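You operate a simulated robot arm through the tools that you are given. There is no shell and no other tool.

The job below is to be done with a simulated robot arm. You get a single attempt, and the scene is never put back.

TASK
Set the controls near the top of the fitting bench. At the end: the fault button nine is switched on; the fault button two is switched on; the fault button one is switched on; the fault button three is switched on; whatever was shut is shut again. Leave all else as you found it, and nothing knocked over.

Only the result counts: the job must be done as asked and must still hold three seconds after the hand-in. Knocking over, shifting, dropping, spilling or breaking anything else fails it.

THE ROBOT
A 6-joint arm with a two-finger gripper, fixed in place. Base frame: the origin is at the foot of the arm, x ahead of it, y to its left, z up; the work surface is at about z = 84. Units: cm, rad, N and s.
Its first joint turns from -2.897 to 2.897 rad. Payload 2.45 kg.
The tool frame sits at the grasp point between the pads (the TCP): z along the fingers, y along the line on which they close. The tips reach 2 cm beyond it. The gripper opens to 14 cm. The gripper's body begins 16.8 cm behind the TCP.
Orientation is that of the tool frame in the base frame, as [roll, pitch, yaw] about the fixed x, y, z axes, in that order (R = Rz(yaw) Ry(pitch) Rx(roll)). With the fingers straight down and closing along the base's y, the tool's x points along the base's -x, its y along +y and its z along -z.

THE INTERFACE
- The arm moves only by the tool arm_command. Its argument "rows" is a list of rows, each a list of 7 numbers: the shift along the base's x, y, z in m, then the turn, a rotation vector about the base's x, y, z in rad, then the opening, from 0 (shut) to 1 (fully open). In form: [[x, y, z, rx, ry, rz, claw], ...]. A call has 1 to 20 rows; each row shifts and turns the commanded pose from where the row before left it. Each row takes 0.2 s and may step no farther than 5 cm and 0.15 rad from the row before; otherwise, or with a gripper value out of range, the whole call is refused. A pose out of reach is approached as far as the arm can. The call stops where the force on the tool passes 40 N (or 10 N more than at its start, if that is more) or the arm is blocked; 0.2 s more then pass. Each finger travels about 4.5 cm/s and halts on what it meets, pressing with about 37 N; the grip force reading is that of the motor and also rises with nothing between the fingers. The clock runs only during rows and for 0.2 s after the last one: add rows that do not move to give the fingers time. The reply holds the time, the measured pose of the TCP, the force on the tool along the base axes, the opening and the grip force, in the units named above and with some noise, with the torque about the TCP (base axes, N m) and any sound that the robot's microphone picked up, and new pictures: "pictures" is both (left out), scene, wrist or none.
- Cameras (640 x 400 px; columns grow to the right, rows downward): "scene" is fixed at [4.17, -50.81, 158.48]; the picture's right is [0.90, -0.43, 0.00], its down [-0.16, -0.34, -0.93] and it looks along [0.40, 0.84, -0.37] (base axes); focal length 335 px, centre (320, 200). "wrist" rides on the gripper at [7.8, 1.1, -20.9] in the tool frame; the picture's right is [-0.14, 0.99, 0.00], its down [-0.92, -0.13, -0.37] and it looks along [-0.36, -0.05, 0.93] (tool axes); focal length 280 px, centre (320, 200). There is no depth. A picture from a camera that has moved, and an enlarged one, comes with that camera's place and axes in the base frame and with its lens. The place of the scene camera against the robot may be out by one fixed shift of up to 1.8 cm in any direction.
- inspect(camera, box): a new picture of the part [left, top, right, bottom] of that camera's present view, enlarged. It takes no simulated time.
- close_job(): hands the job in; it is judged then, once.

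Places have to be worked out from the pictures, the camera data and where the tool is seen. Open the gripper and draw the arm clear of the work before you hand the job in, unless the task says otherwise.

The tools are called after ">>>" as name(argument=value, ...) on one line, values as JSON. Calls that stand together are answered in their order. arm_command: Moves the arm, as the interface text tells. Its arguments: {"type":"object","properties":{"rows":{"type":"array","items":{"type":"array","items":{"type":"number"}}},"pictures":{"type":"string","enum":["both","scene","wrist","none"]}},"required":["rows"]} The other tools are called the same way: inspect (camera, box) takes an enlarged picture of a part of a camera's view; close_job () hands the job in.

At the start:

```text
clock: 0.0
ee_pos: [32.16, 75.2, 107.52]
orientation: [-3.141, 0.001, 3.142]
contact_force: [-0.2, 0.4, 0.1]
ft_torque: [0.0, -0.01, 0.0]
finger_gap: 13.99
finger_force: 0.0
```

scene: 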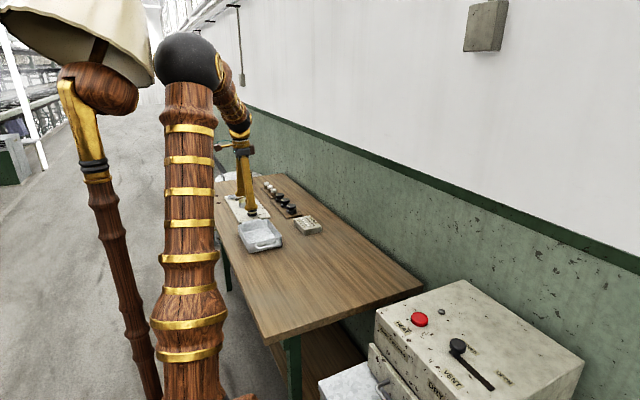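
wrist: 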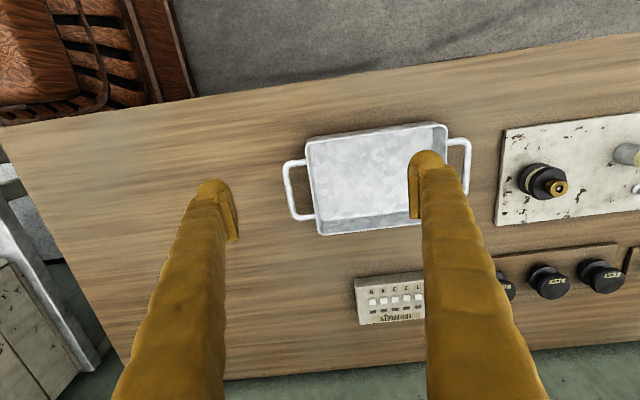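

The first pictures show a bench with a tray, a panel with knobs and a small box of switches. I'll enlarge both views to identify the controls.

>>> inspect(camera="scene", box=[200, 130, 340, 260])

>>> inspect(camera="wrist", box=[340, 100, 640, 340])

>>> inspect(camera="scene", box=[310, 260, 600, 400])

```text
3.08 times, centred on (270, 195) of scene
camera zoom: at [4.17, -50.81, 158.48], right [0.9, -0.43, 0.0], down [-0.16, -0.34, -0.93], along [0.4, 0.84, -0.37], focal length 1032 px, centre (474, 215)
```

zoom: 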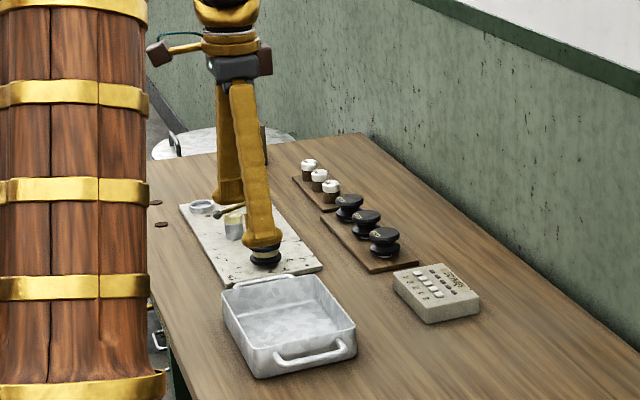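

```text
1.67 times, centred on (490, 220) of wrist
camera zoom: at [24.28, 76.29, 128.37], right [0.14, 0.99, 0.0], down [0.92, -0.13, 0.37], along [0.36, -0.05, -0.93], focal length 467 px, centre (37, 167)
```

zoom: 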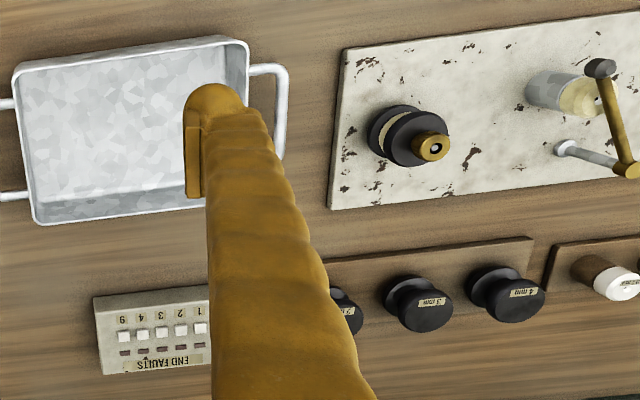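

```text
2.21 times, centred on (455, 330) of scene
camera zoom: at [4.17, -50.81, 158.48], right [0.9, -0.43, 0.0], down [-0.16, -0.34, -0.93], along [0.4, 0.84, -0.37], focal length 740 px, centre (22, -87)
```

zoom: 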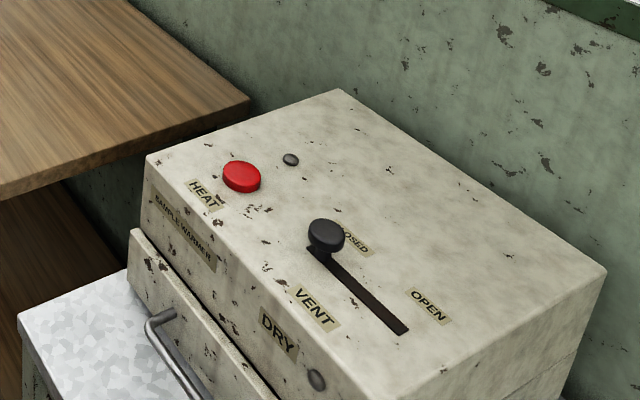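

The fault-button box ("END FAULTS", labelled 9 4 3 2 1 from the robot's left picture side) lies near (61, 84, 87) by both cameras. I'll move the hand closer at height, to look at it between the open fingers.

>>> arm_command(rows=[[0.03, 0.01, 0.01, 0, 0, 0, 1], [0.03, 0.02, 0.01, 0, 0, 0, 1], [0.03, 0.02, 0, 0, 0, 0, 1], [0.03, 0.02, 0, 0, 0, 0, 1], [0, 0, 0, 0, 0, 0, 1]])

```text
clock: 1.2
ee_pos: [44.32, 82.3, 109.3]
orientation: [-3.141, 0.001, -3.141]
contact_force: [1.1, 0.0, -0.8]
ft_torque: [0.0, 0.03, -0.01]
finger_gap: 14.01
finger_force: 0.0
camera wrist: at [36.48, 83.32, 130.21], right [0.14, 0.99, 0.0], down [0.92, -0.13, 0.37], along [0.37, -0.05, -0.93], focal length 280 px, centre (320, 200)
```

scene: 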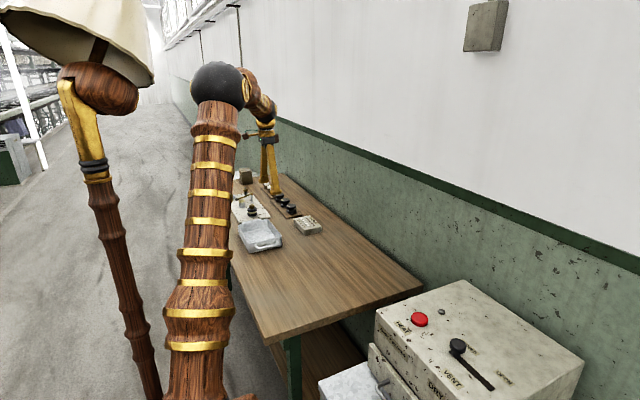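
wrist: 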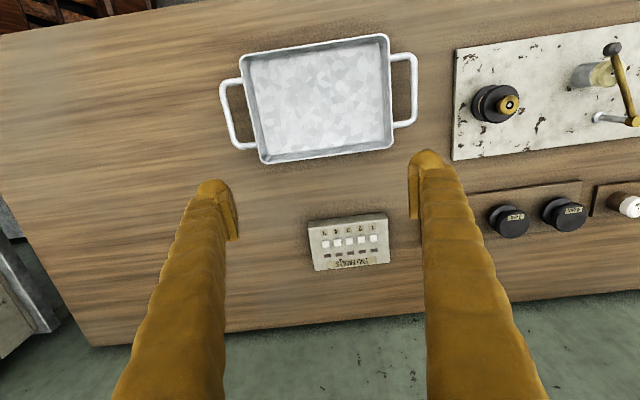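

The box is now visible between the fingers; I'll enlarge it to read labels and button states.

>>> inspect(camera="wrist", box=[296, 205, 404, 275])

>>> inspect(camera="scene", box=[285, 205, 330, 240])

>>> inspect(camera="scene", box=[220, 160, 340, 260])

```text
5.71 times, centred on (350, 240) of wrist
camera zoom: at [36.48, 83.32, 130.21], right [0.14, 0.99, 0.0], down [0.92, -0.13, 0.37], along [0.37, -0.05, -0.93], focal length 1602 px, centre (149, -29)
```

zoom: 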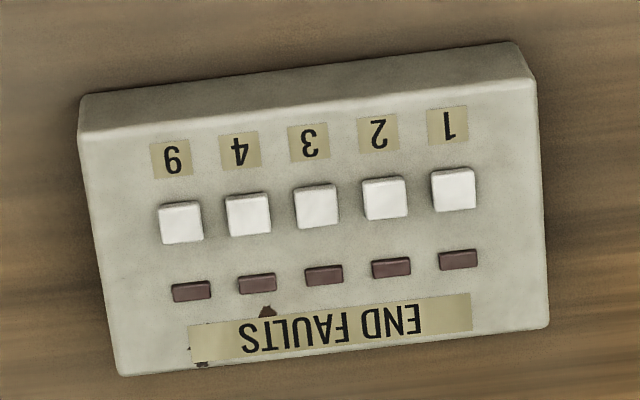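

```text
11.43 times, centred on (308, 222) of scene
camera zoom: at [4.17, -50.81, 158.48], right [0.9, -0.43, 0.0], down [-0.16, -0.34, -0.93], along [0.4, 0.84, -0.37], focal length 3832 px, centre (463, -57)
```

zoom: 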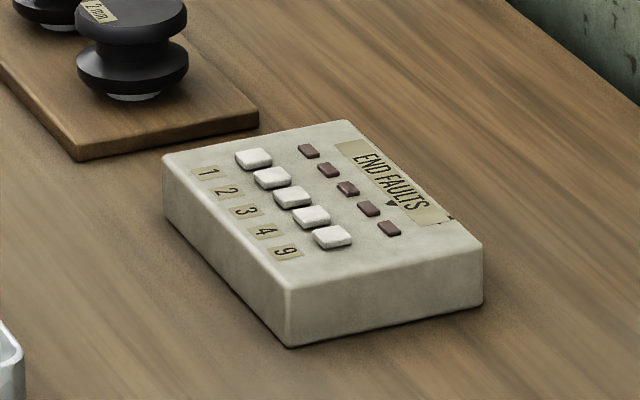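

```text
4.00 times, centred on (280, 210) of scene
camera zoom: at [4.17, -50.81, 158.48], right [0.9, -0.43, 0.0], down [-0.16, -0.34, -0.93], along [0.4, 0.84, -0.37], focal length 1341 px, centre (480, 160)
```

zoom: 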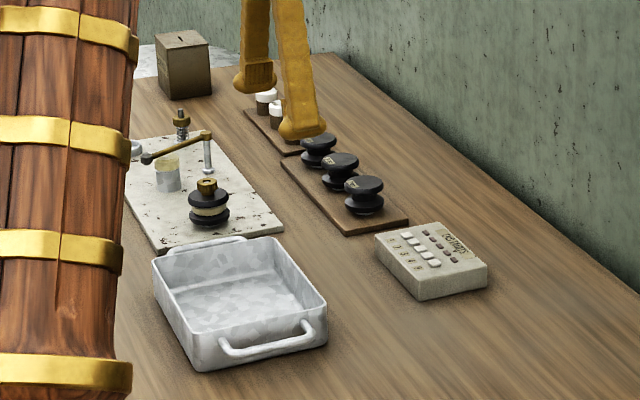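

The readable order along +y is 9, 4, 3, 2, 1, all lamps are dark, and I place button 9 at about (62.0, 80.8), button 1 at (62.0, 89.3), tops near z≈86.8. They are beyond straight-down reach, so I shut the fingers, lean the tool 0.65 rad toward +y (outer edge of the near finger becomes lowest) and hover above button 9.

>>> arm_command(rows=[[0.03, -0.004, -0.005, 0.13, 0, 0, 0.8], [0.03, -0.004, -0.005, 0.13, 0, 0, 0.6], [0.03, -0.004, -0.01, 0.13, 0, 0, 0.4], [0.03, -0.004, -0.01, 0.13, 0, 0, 0.2], [0.03, 0, -0.01, 0.13, 0, 0, 0], [0.0135, 0, -0.02, 0, 0, 0, 0], [0.0135, 0, -0.02, 0, 0, 0, 0], [0, 0, -0.02, 0, 0, 0, 0], [0, 0, 0, 0, 0, 0, 0], [0, 0, 0, 0, 0, 0, 0]])

```text
clock: 3.4
ee_pos: [61.89, 80.51, 99.49]
orientation: [2.491, 0.0, 3.141]
contact_force: [-0.3, 0.1, 0.9]
ft_torque: [0.01, 0.03, -0.01]
finger_gap: 0.01
finger_force: 29.5
camera wrist: at [53.97, 68.76, 116.77], right [0.14, 0.79, 0.6], down [0.92, -0.32, 0.22], along [0.36, 0.52, -0.77], focal length 280 px, centre (320, 200)
```

scene: 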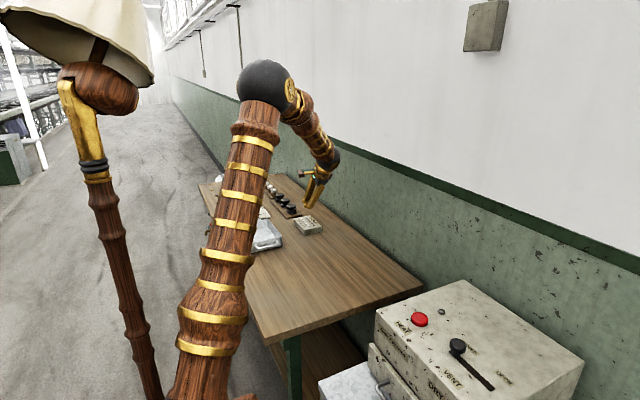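
wrist: 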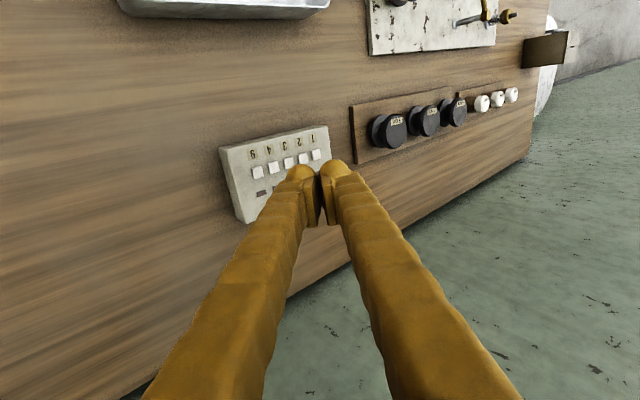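

The hand is leaned and shut, hovering at z≈99.5. I'll enlarge the tip and the box to check the geometry before lowering.

>>> inspect(camera="wrist", box=[210, 110, 370, 230])

>>> inspect(camera="scene", box=[280, 150, 350, 245])

```text
3.33 times, centred on (290, 170) of wrist
camera zoom: at [53.97, 68.76, 116.77], right [0.14, 0.79, 0.6], down [0.92, -0.32, 0.22], along [0.36, 0.52, -0.77], focal length 935 px, centre (420, 300)
```

zoom: 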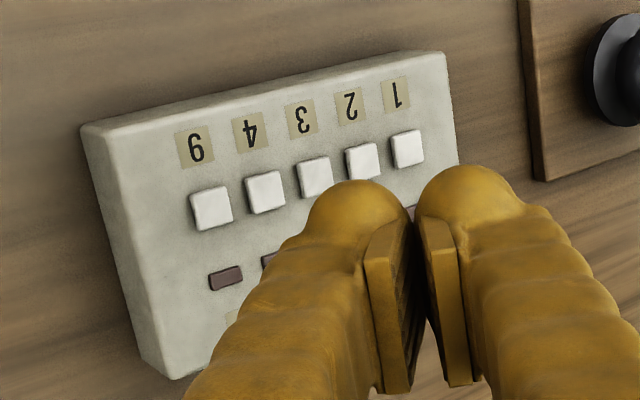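

```text
4.21 times, centred on (315, 198) of scene
camera zoom: at [4.17, -50.81, 158.48], right [0.9, -0.43, 0.0], down [-0.16, -0.34, -0.93], along [0.4, 0.84, -0.37], focal length 1412 px, centre (341, 210)
```

zoom: 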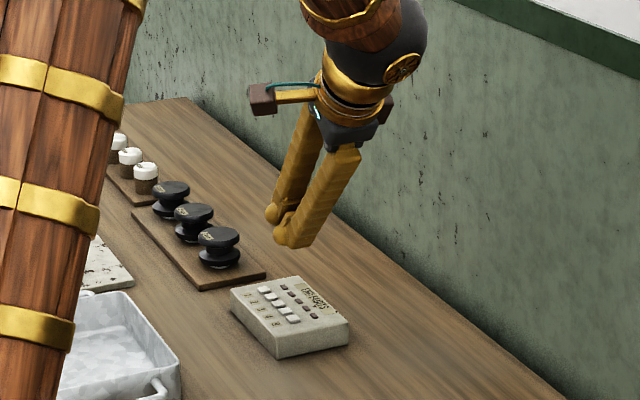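

Both wrist views agree: buttons at x≈61.8, y≈80.9 (9), 83.0 (4), 85.1 (3), 87.2 (2), 89.35 (1). I'll start with button 2, since both its neighbours are wanted too, and first hover low above it to see the tip against the buttons.

>>> arm_command(rows=[[0, 0.035, 0, 0, 0, 0, 0], [-0.002, 0.035, 0, 0, 0, 0, 0], [0, 0, -0.03, 0, 0, 0, 0], [0, 0, -0.03, 0, 0, 0, 0], [0, 0, -0.02, 0, 0, 0, 0], [0, 0, 0, 0, 0, 0, 0]])

>>> inspect(camera="wrist", box=[210, 110, 370, 230])

>>> inspect(camera="scene", box=[280, 180, 345, 245])

```text
clock: 4.8
ee_pos: [61.66, 87.51, 91.38]
orientation: [2.492, 0.002, -3.141]
contact_force: [0.1, 1.1, -0.1]
ft_torque: [-0.01, 0.01, 0.0]
finger_gap: 0.02
finger_force: 29.8
camera wrist: at [53.81, 75.75, 108.66], right [0.14, 0.79, 0.6], down [0.92, -0.32, 0.22], along [0.36, 0.52, -0.77], focal length 280 px, centre (320, 200)
```

scene: 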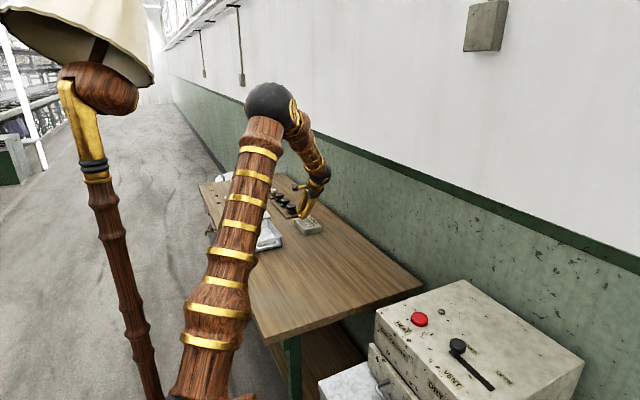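
wrist: 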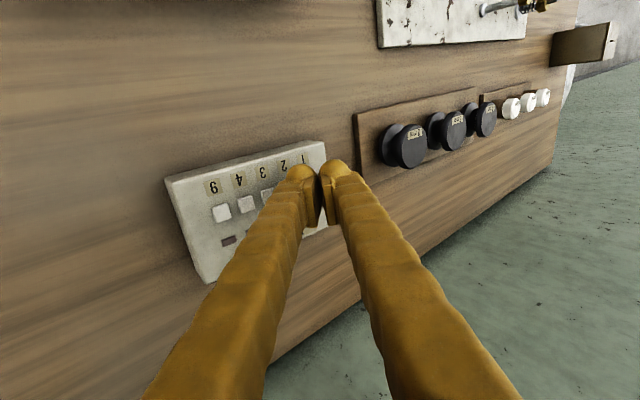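

```text
3.33 times, centred on (290, 170) of wrist
camera zoom: at [53.81, 75.75, 108.66], right [0.14, 0.79, 0.6], down [0.92, -0.32, 0.22], along [0.36, 0.52, -0.77], focal length 935 px, centre (420, 300)
```

zoom: 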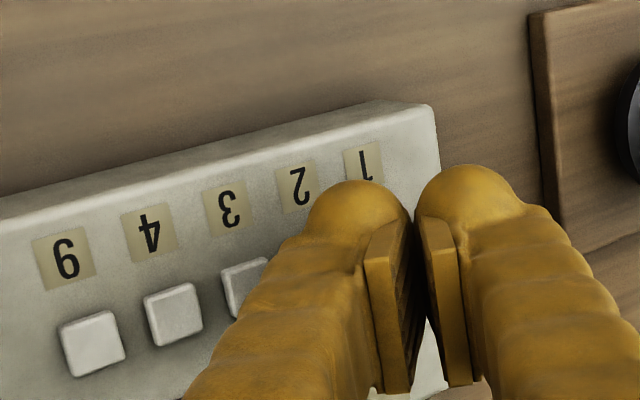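

```text
6.15 times, centred on (312, 212) of scene
camera zoom: at [4.17, -50.81, 158.48], right [0.9, -0.43, 0.0], down [-0.16, -0.34, -0.93], along [0.4, 0.84, -0.37], focal length 2063 px, centre (366, 123)
```

zoom: 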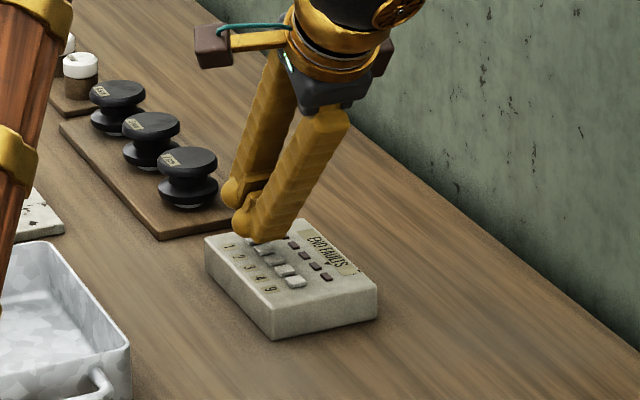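

The tip sits just above button 2 with the hand well inside reach. I lower in small steps and watch the force and sound.

>>> arm_command(rows=[[0, 0, -0.005, 0, 0, 0, 0], [0, 0, -0.005, 0, 0, 0, 0], [0, 0, -0.003, 0, 0, 0, 0], [0, 0, 0, 0, 0, 0, 0]], pictures="none")

>>> inspect(camera="scene", box=[290, 200, 335, 240])

```text
clock: 5.8
ee_pos: [61.75, 87.57, 90.16]
orientation: [2.491, 0.001, 3.141]
contact_force: [-0.1, 0.4, -0.5]
ft_torque: [-0.02, -0.03, 0.0]
finger_gap: 0.0
finger_force: 29.2
```

```text
10.00 times, centred on (312, 220) of scene
camera zoom: at [4.17, -50.81, 158.48], right [0.9, -0.43, 0.0], down [-0.16, -0.34, -0.93], along [0.4, 0.84, -0.37], focal length 3353 px, centre (395, 0)
```

zoom: 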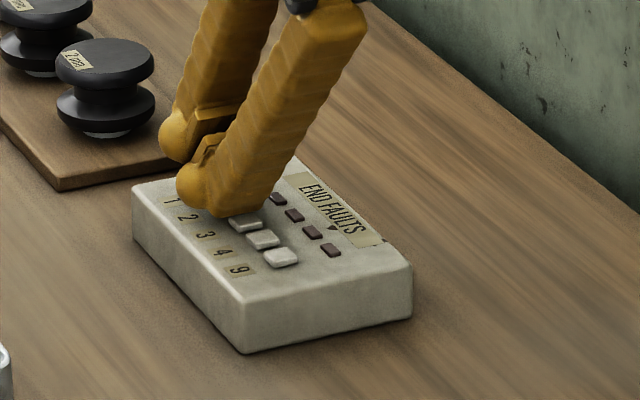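

No contact yet at z≈90.2; the tip is over button 2. I continue in 2 mm steps.

>>> arm_command(rows=[[0, 0, -0.002, 0, 0, 0, 0], [0, 0, -0.002, 0, 0, 0, 0], [0, 0, -0.002, 0, 0, 0, 0], [0, 0, 0, 0, 0, 0, 0]], pictures="none")

```text
clock: 6.8
ee_pos: [61.66, 87.59, 89.77]
orientation: [2.491, 0.0, -3.141]
contact_force: [-0.2, 0.8, 1.4]
ft_torque: [-0.02, -0.05, 0.03]
finger_gap: 0.0
finger_force: 29.3
heard: click
```

A click was heard at about z≈89.7 with little force. I lift clear and look at the lamps.

>>> arm_command(rows=[[0, 0, 0.01, 0, 0, 0, 0], [0, -0.01, 0.03, 0, 0, 0, 0], [0, -0.04, 0.03, 0, 0, 0, 0], [0, -0.02, 0.01, 0, 0, 0, 0], [0, 0, 0, 0, 0, 0, 0]])

>>> inspect(camera="scene", box=[290, 205, 335, 240])

>>> inspect(camera="wrist", box=[210, 110, 370, 230])

```text
clock: 8.0
ee_pos: [61.67, 80.67, 97.51]
orientation: [2.491, -0.001, -3.14]
contact_force: [-0.8, 0.0, 0.5]
ft_torque: [0.0, -0.01, -0.02]
finger_gap: 0.01
finger_force: 29.5
camera wrist: at [53.82, 68.85, 114.76], right [0.14, 0.79, 0.6], down [0.92, -0.32, 0.22], along [0.36, 0.52, -0.77], focal length 280 px, centre (320, 200)
```

scene: 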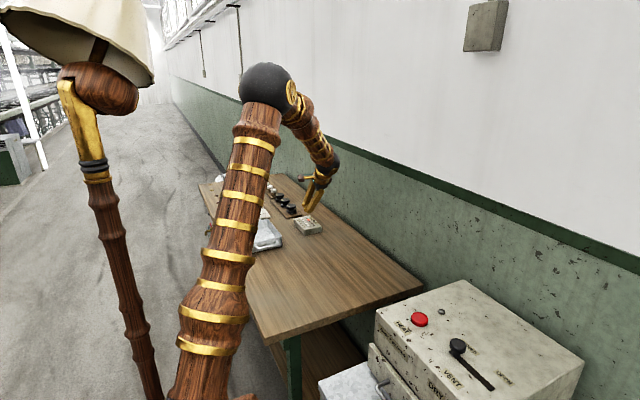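
wrist: 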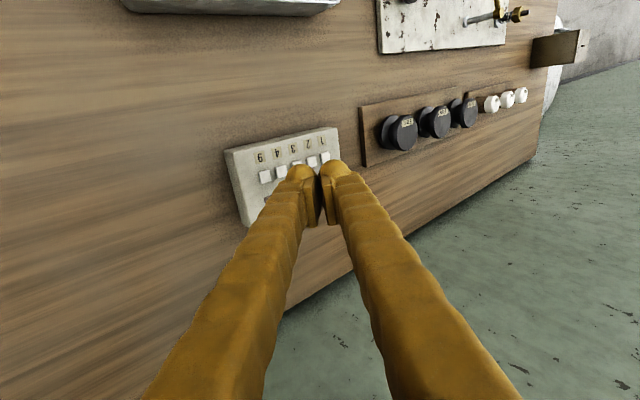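

```text
11.43 times, centred on (312, 222) of scene
camera zoom: at [4.17, -50.81, 158.48], right [0.9, -0.43, 0.0], down [-0.16, -0.34, -0.93], along [0.4, 0.84, -0.37], focal length 3832 px, centre (406, -57)
```

zoom: 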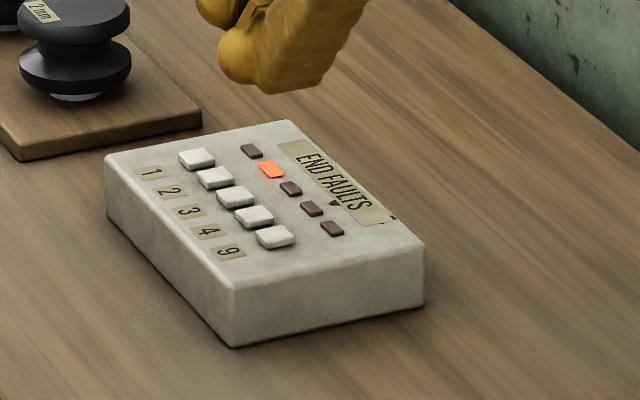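

```text
3.33 times, centred on (290, 170) of wrist
camera zoom: at [53.82, 68.85, 114.76], right [0.14, 0.79, 0.6], down [0.92, -0.32, 0.22], along [0.36, 0.52, -0.77], focal length 935 px, centre (420, 300)
```

zoom: 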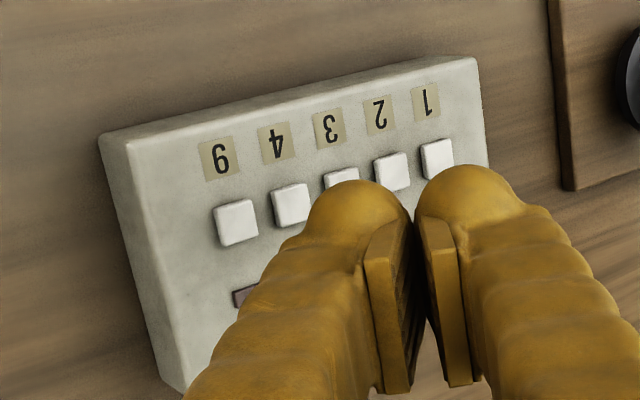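

Only lamp 2 is lit and the box hasn't shifted, so the aim is right. Next, the same press on button 3, one pitch (2.12 cm) nearer.

>>> arm_command(rows=[[0, 0.0488, 0, 0, 0, 0, 0], [0, 0, -0.03, 0, 0, 0, 0], [0, 0, -0.03, 0, 0, 0, 0], [0, 0, -0.01, 0, 0, 0, 0], [0, 0, -0.004, 0, 0, 0, 0], [0, 0, -0.002, 0, 0, 0, 0], [0, 0, -0.002, 0, 0, 0, 0], [0, 0, -0.002, 0, 0, 0, 0], [0, 0, 0, 0, 0, 0, 0]], pictures="none")

```text
clock: 10.0
ee_pos: [61.61, 85.4, 89.55]
orientation: [2.49, 0.0, -3.141]
contact_force: [-0.2, 0.0, 1.3]
ft_torque: [-0.02, -0.01, -0.01]
finger_gap: 0.0
finger_force: 29.4
heard: click
```

A click again on button 3. I lift, check the lamps, and stay clear.

>>> arm_command(rows=[[0, 0, 0.01, 0, 0, 0, 0], [0, 0, 0.03, 0, 0, 0, 0], [0, 0, 0.04, 0, 0, 0, 0], [0, 0, 0, 0, 0, 0, 0]], pictures="none")

>>> inspect(camera="scene", box=[290, 205, 335, 240])

```text
clock: 11.0
ee_pos: [61.59, 85.6, 97.59]
orientation: [2.49, -0.001, 3.141]
contact_force: [0.6, -0.7, -0.2]
ft_torque: [0.03, 0.0, -0.02]
finger_gap: 0.0
finger_force: 29.4
```

```text
11.43 times, centred on (312, 222) of scene
camera zoom: at [4.17, -50.81, 158.48], right [0.9, -0.43, 0.0], down [-0.16, -0.34, -0.93], along [0.4, 0.84, -0.37], focal length 3832 px, centre (406, -57)
```

zoom: 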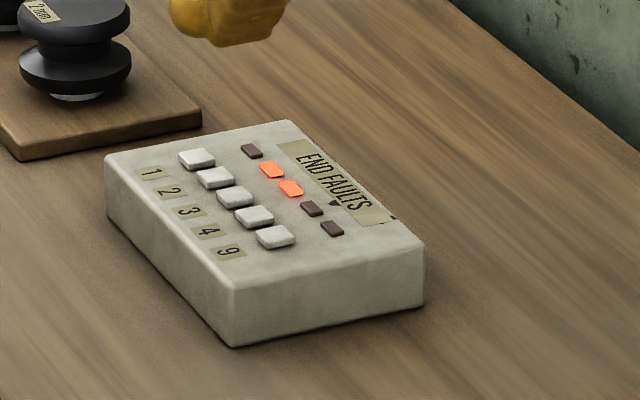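

Lamps 2 and 3 are lit, and the box hasn't moved. Next is button 1, two pitches (4.24 cm) farther out.

>>> arm_command(rows=[[0, 0.0424, 0, 0, 0, 0, 0], [0, 0, -0.03, 0, 0, 0, 0], [0, 0, -0.03, 0, 0, 0, 0], [0, 0, -0.01, 0, 0, 0, 0], [0, 0, -0.004, 0, 0, 0, 0], [0, 0, -0.002, 0, 0, 0, 0], [0, 0, -0.002, 0, 0, 0, 0], [0, 0, -0.002, 0, 0, 0, 0], [0, 0, 0, 0, 0, 0, 0]], pictures="none")

```text
clock: 13.0
ee_pos: [61.65, 89.76, 89.52]
orientation: [2.491, -0.001, -3.141]
contact_force: [0.7, 0.8, 2.0]
ft_torque: [0.02, 0.0, 0.04]
finger_gap: 0.02
finger_force: 29.4
heard: click
```

Click on button 1. I lift, check the lamps, then return toward button 9's hover.

>>> arm_command(rows=[[0, 0, 0.01, 0, 0, 0, 0], [0, 0, 0.03, 0, 0, 0, 0], [0, 0, 0.04, 0, 0, 0, 0], [0, -0.0424, 0, 0, 0, 0, 0], [0, -0.0424, 0, 0, 0, 0, 0], [0, 0, 0, 0, 0, 0, 0]], pictures="none")

>>> inspect(camera="scene", box=[290, 205, 335, 240])

```text
clock: 14.4
ee_pos: [61.7, 81.18, 97.82]
orientation: [2.49, 0.0, -3.139]
contact_force: [0.1, 0.1, -0.6]
ft_torque: [0.0, -0.06, 0.01]
finger_gap: 0.0
finger_force: 29.6
```

```text
11.43 times, centred on (312, 222) of scene
camera zoom: at [4.17, -50.81, 158.48], right [0.9, -0.43, 0.0], down [-0.16, -0.34, -0.93], along [0.4, 0.84, -0.37], focal length 3832 px, centre (406, -57)
```

zoom: 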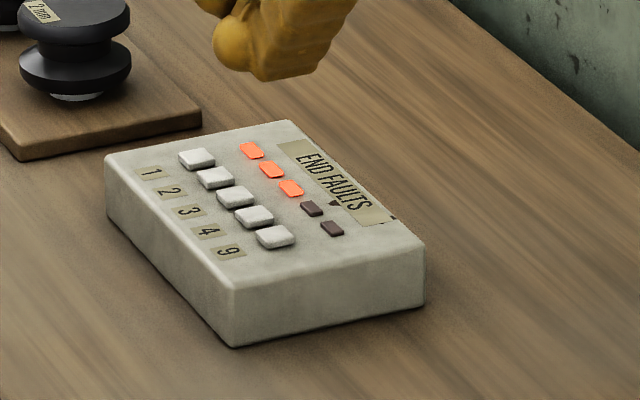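

Lamps 1, 2 and 3 are lit; 4 and 9 are dark. Now I lower on button 9, biased 1 mm away from button 4.

>>> arm_command(rows=[[0, -0.001, 0, 0, 0, 0, 0], [0, 0, -0.03, 0, 0, 0, 0], [0, 0, -0.03, 0, 0, 0, 0], [0, 0, -0.01, 0, 0, 0, 0], [0, 0, -0.004, 0, 0, 0, 0], [0, 0, -0.002, 0, 0, 0, 0], [0, 0, -0.002, 0, 0, 0, 0], [0, 0, -0.002, 0, 0, 0, 0], [0, 0, 0, 0, 0, 0, 0]], pictures="none")

```text
clock: 16.4
ee_pos: [61.66, 81.3, 89.6]
orientation: [2.49, 0.0, -3.141]
contact_force: [1.3, 0.0, 1.9]
ft_torque: [0.0, 0.01, 0.02]
finger_gap: 0.0
finger_force: 29.1
heard: click
```

Click on button 9. I lift straight up, then draw back to the side, and check.

>>> arm_command(rows=[[0, 0, 0.01, 0, 0, 0, 0], [0, 0, 0.03, 0, 0, 0, 0], [0, 0, 0.04, 0, 0, 0, 0], [0, 0, 0.04, 0, 0, 0, 0], [-0.02, 0, 0.04, -0.13, 0, 0, 0.2], [-0.03, 0, 0.01, -0.13, 0, 0, 0.4], [-0.03, 0, 0, -0.13, 0, 0, 0.6], [-0.03, 0, 0, -0.13, 0, 0, 0.8], [-0.03, -0.01, 0, -0.13, 0, 0, 1], [-0.04, -0.02, 0, 0, 0, 0, 1], [0, 0, 0, 0, 0, 0, 1], [0, 0, 0, 0, 0, 0, 1], [0, 0, 0, 0, 0, 0, 1]])

>>> inspect(camera="scene", box=[290, 205, 335, 240])

>>> inspect(camera="scene", box=[220, 150, 340, 260])

```text
clock: 19.2
ee_pos: [43.49, 77.83, 106.84]
orientation: [3.141, 0.0, 3.141]
contact_force: [0.5, -0.2, -0.4]
ft_torque: [-0.01, 0.02, 0.01]
finger_gap: 14.01
finger_force: 0.0
camera wrist: at [35.67, 78.95, 127.69], right [0.14, 0.99, 0.0], down [0.92, -0.13, 0.37], along [0.37, -0.05, -0.93], focal length 280 px, centre (320, 200)
```

scene: 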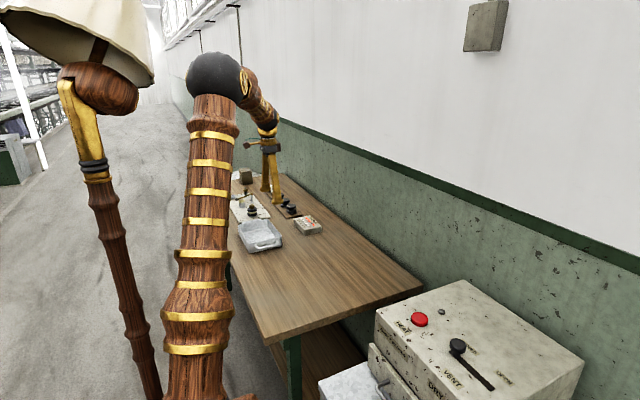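
wrist: 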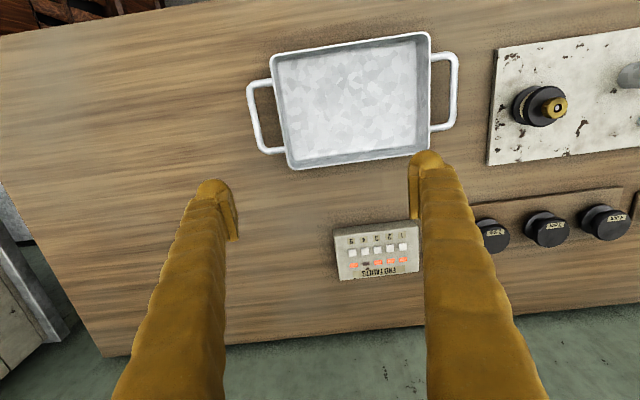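

```text
11.43 times, centred on (312, 222) of scene
camera zoom: at [4.17, -50.81, 158.48], right [0.9, -0.43, 0.0], down [-0.16, -0.34, -0.93], along [0.4, 0.84, -0.37], focal length 3832 px, centre (406, -57)
```

zoom: 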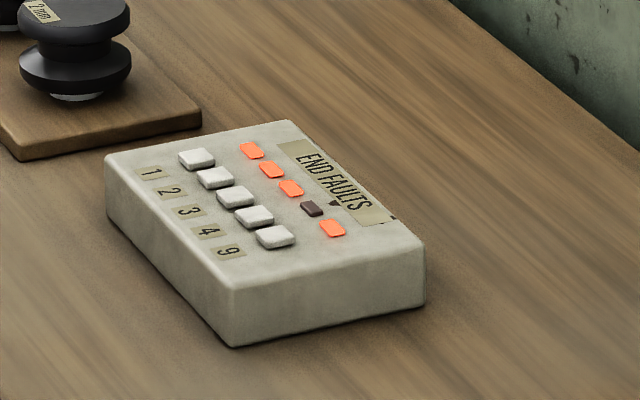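

```text
3.64 times, centred on (280, 205) of scene
camera zoom: at [4.17, -50.81, 158.48], right [0.9, -0.43, 0.0], down [-0.16, -0.34, -0.93], along [0.4, 0.84, -0.37], focal length 1219 px, centre (466, 182)
```

zoom: 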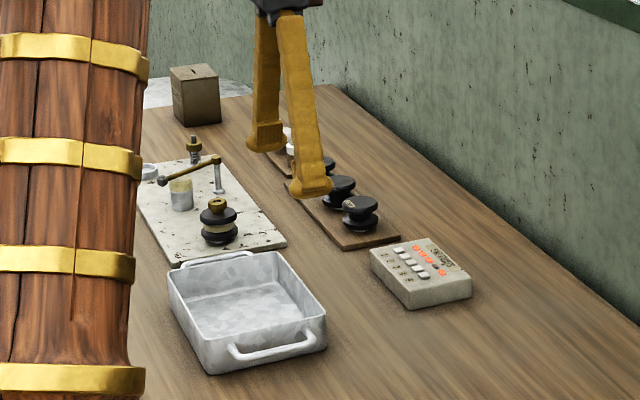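

Lamps 1, 2, 3 and 9 are lit and 4 is dark. The box and everything else are where they were, nothing was opened, and the hand is open and clear, so I hand the job in.

>>> close_job()

```text
The job is handed in.
```

Fault buttons one, two, three and nine are switched on, and I've handed the job in. In the last pictures their four lamps are lit and button four's is still dark, as it was at the start.

Each press gave a click, and I checked the lamps after each one. I opened nothing, so there was nothing to shut again. The button box hasn't moved, and nothing else on the bench looks shifted or knocked over. The gripper is open and the arm is clear of the controls.
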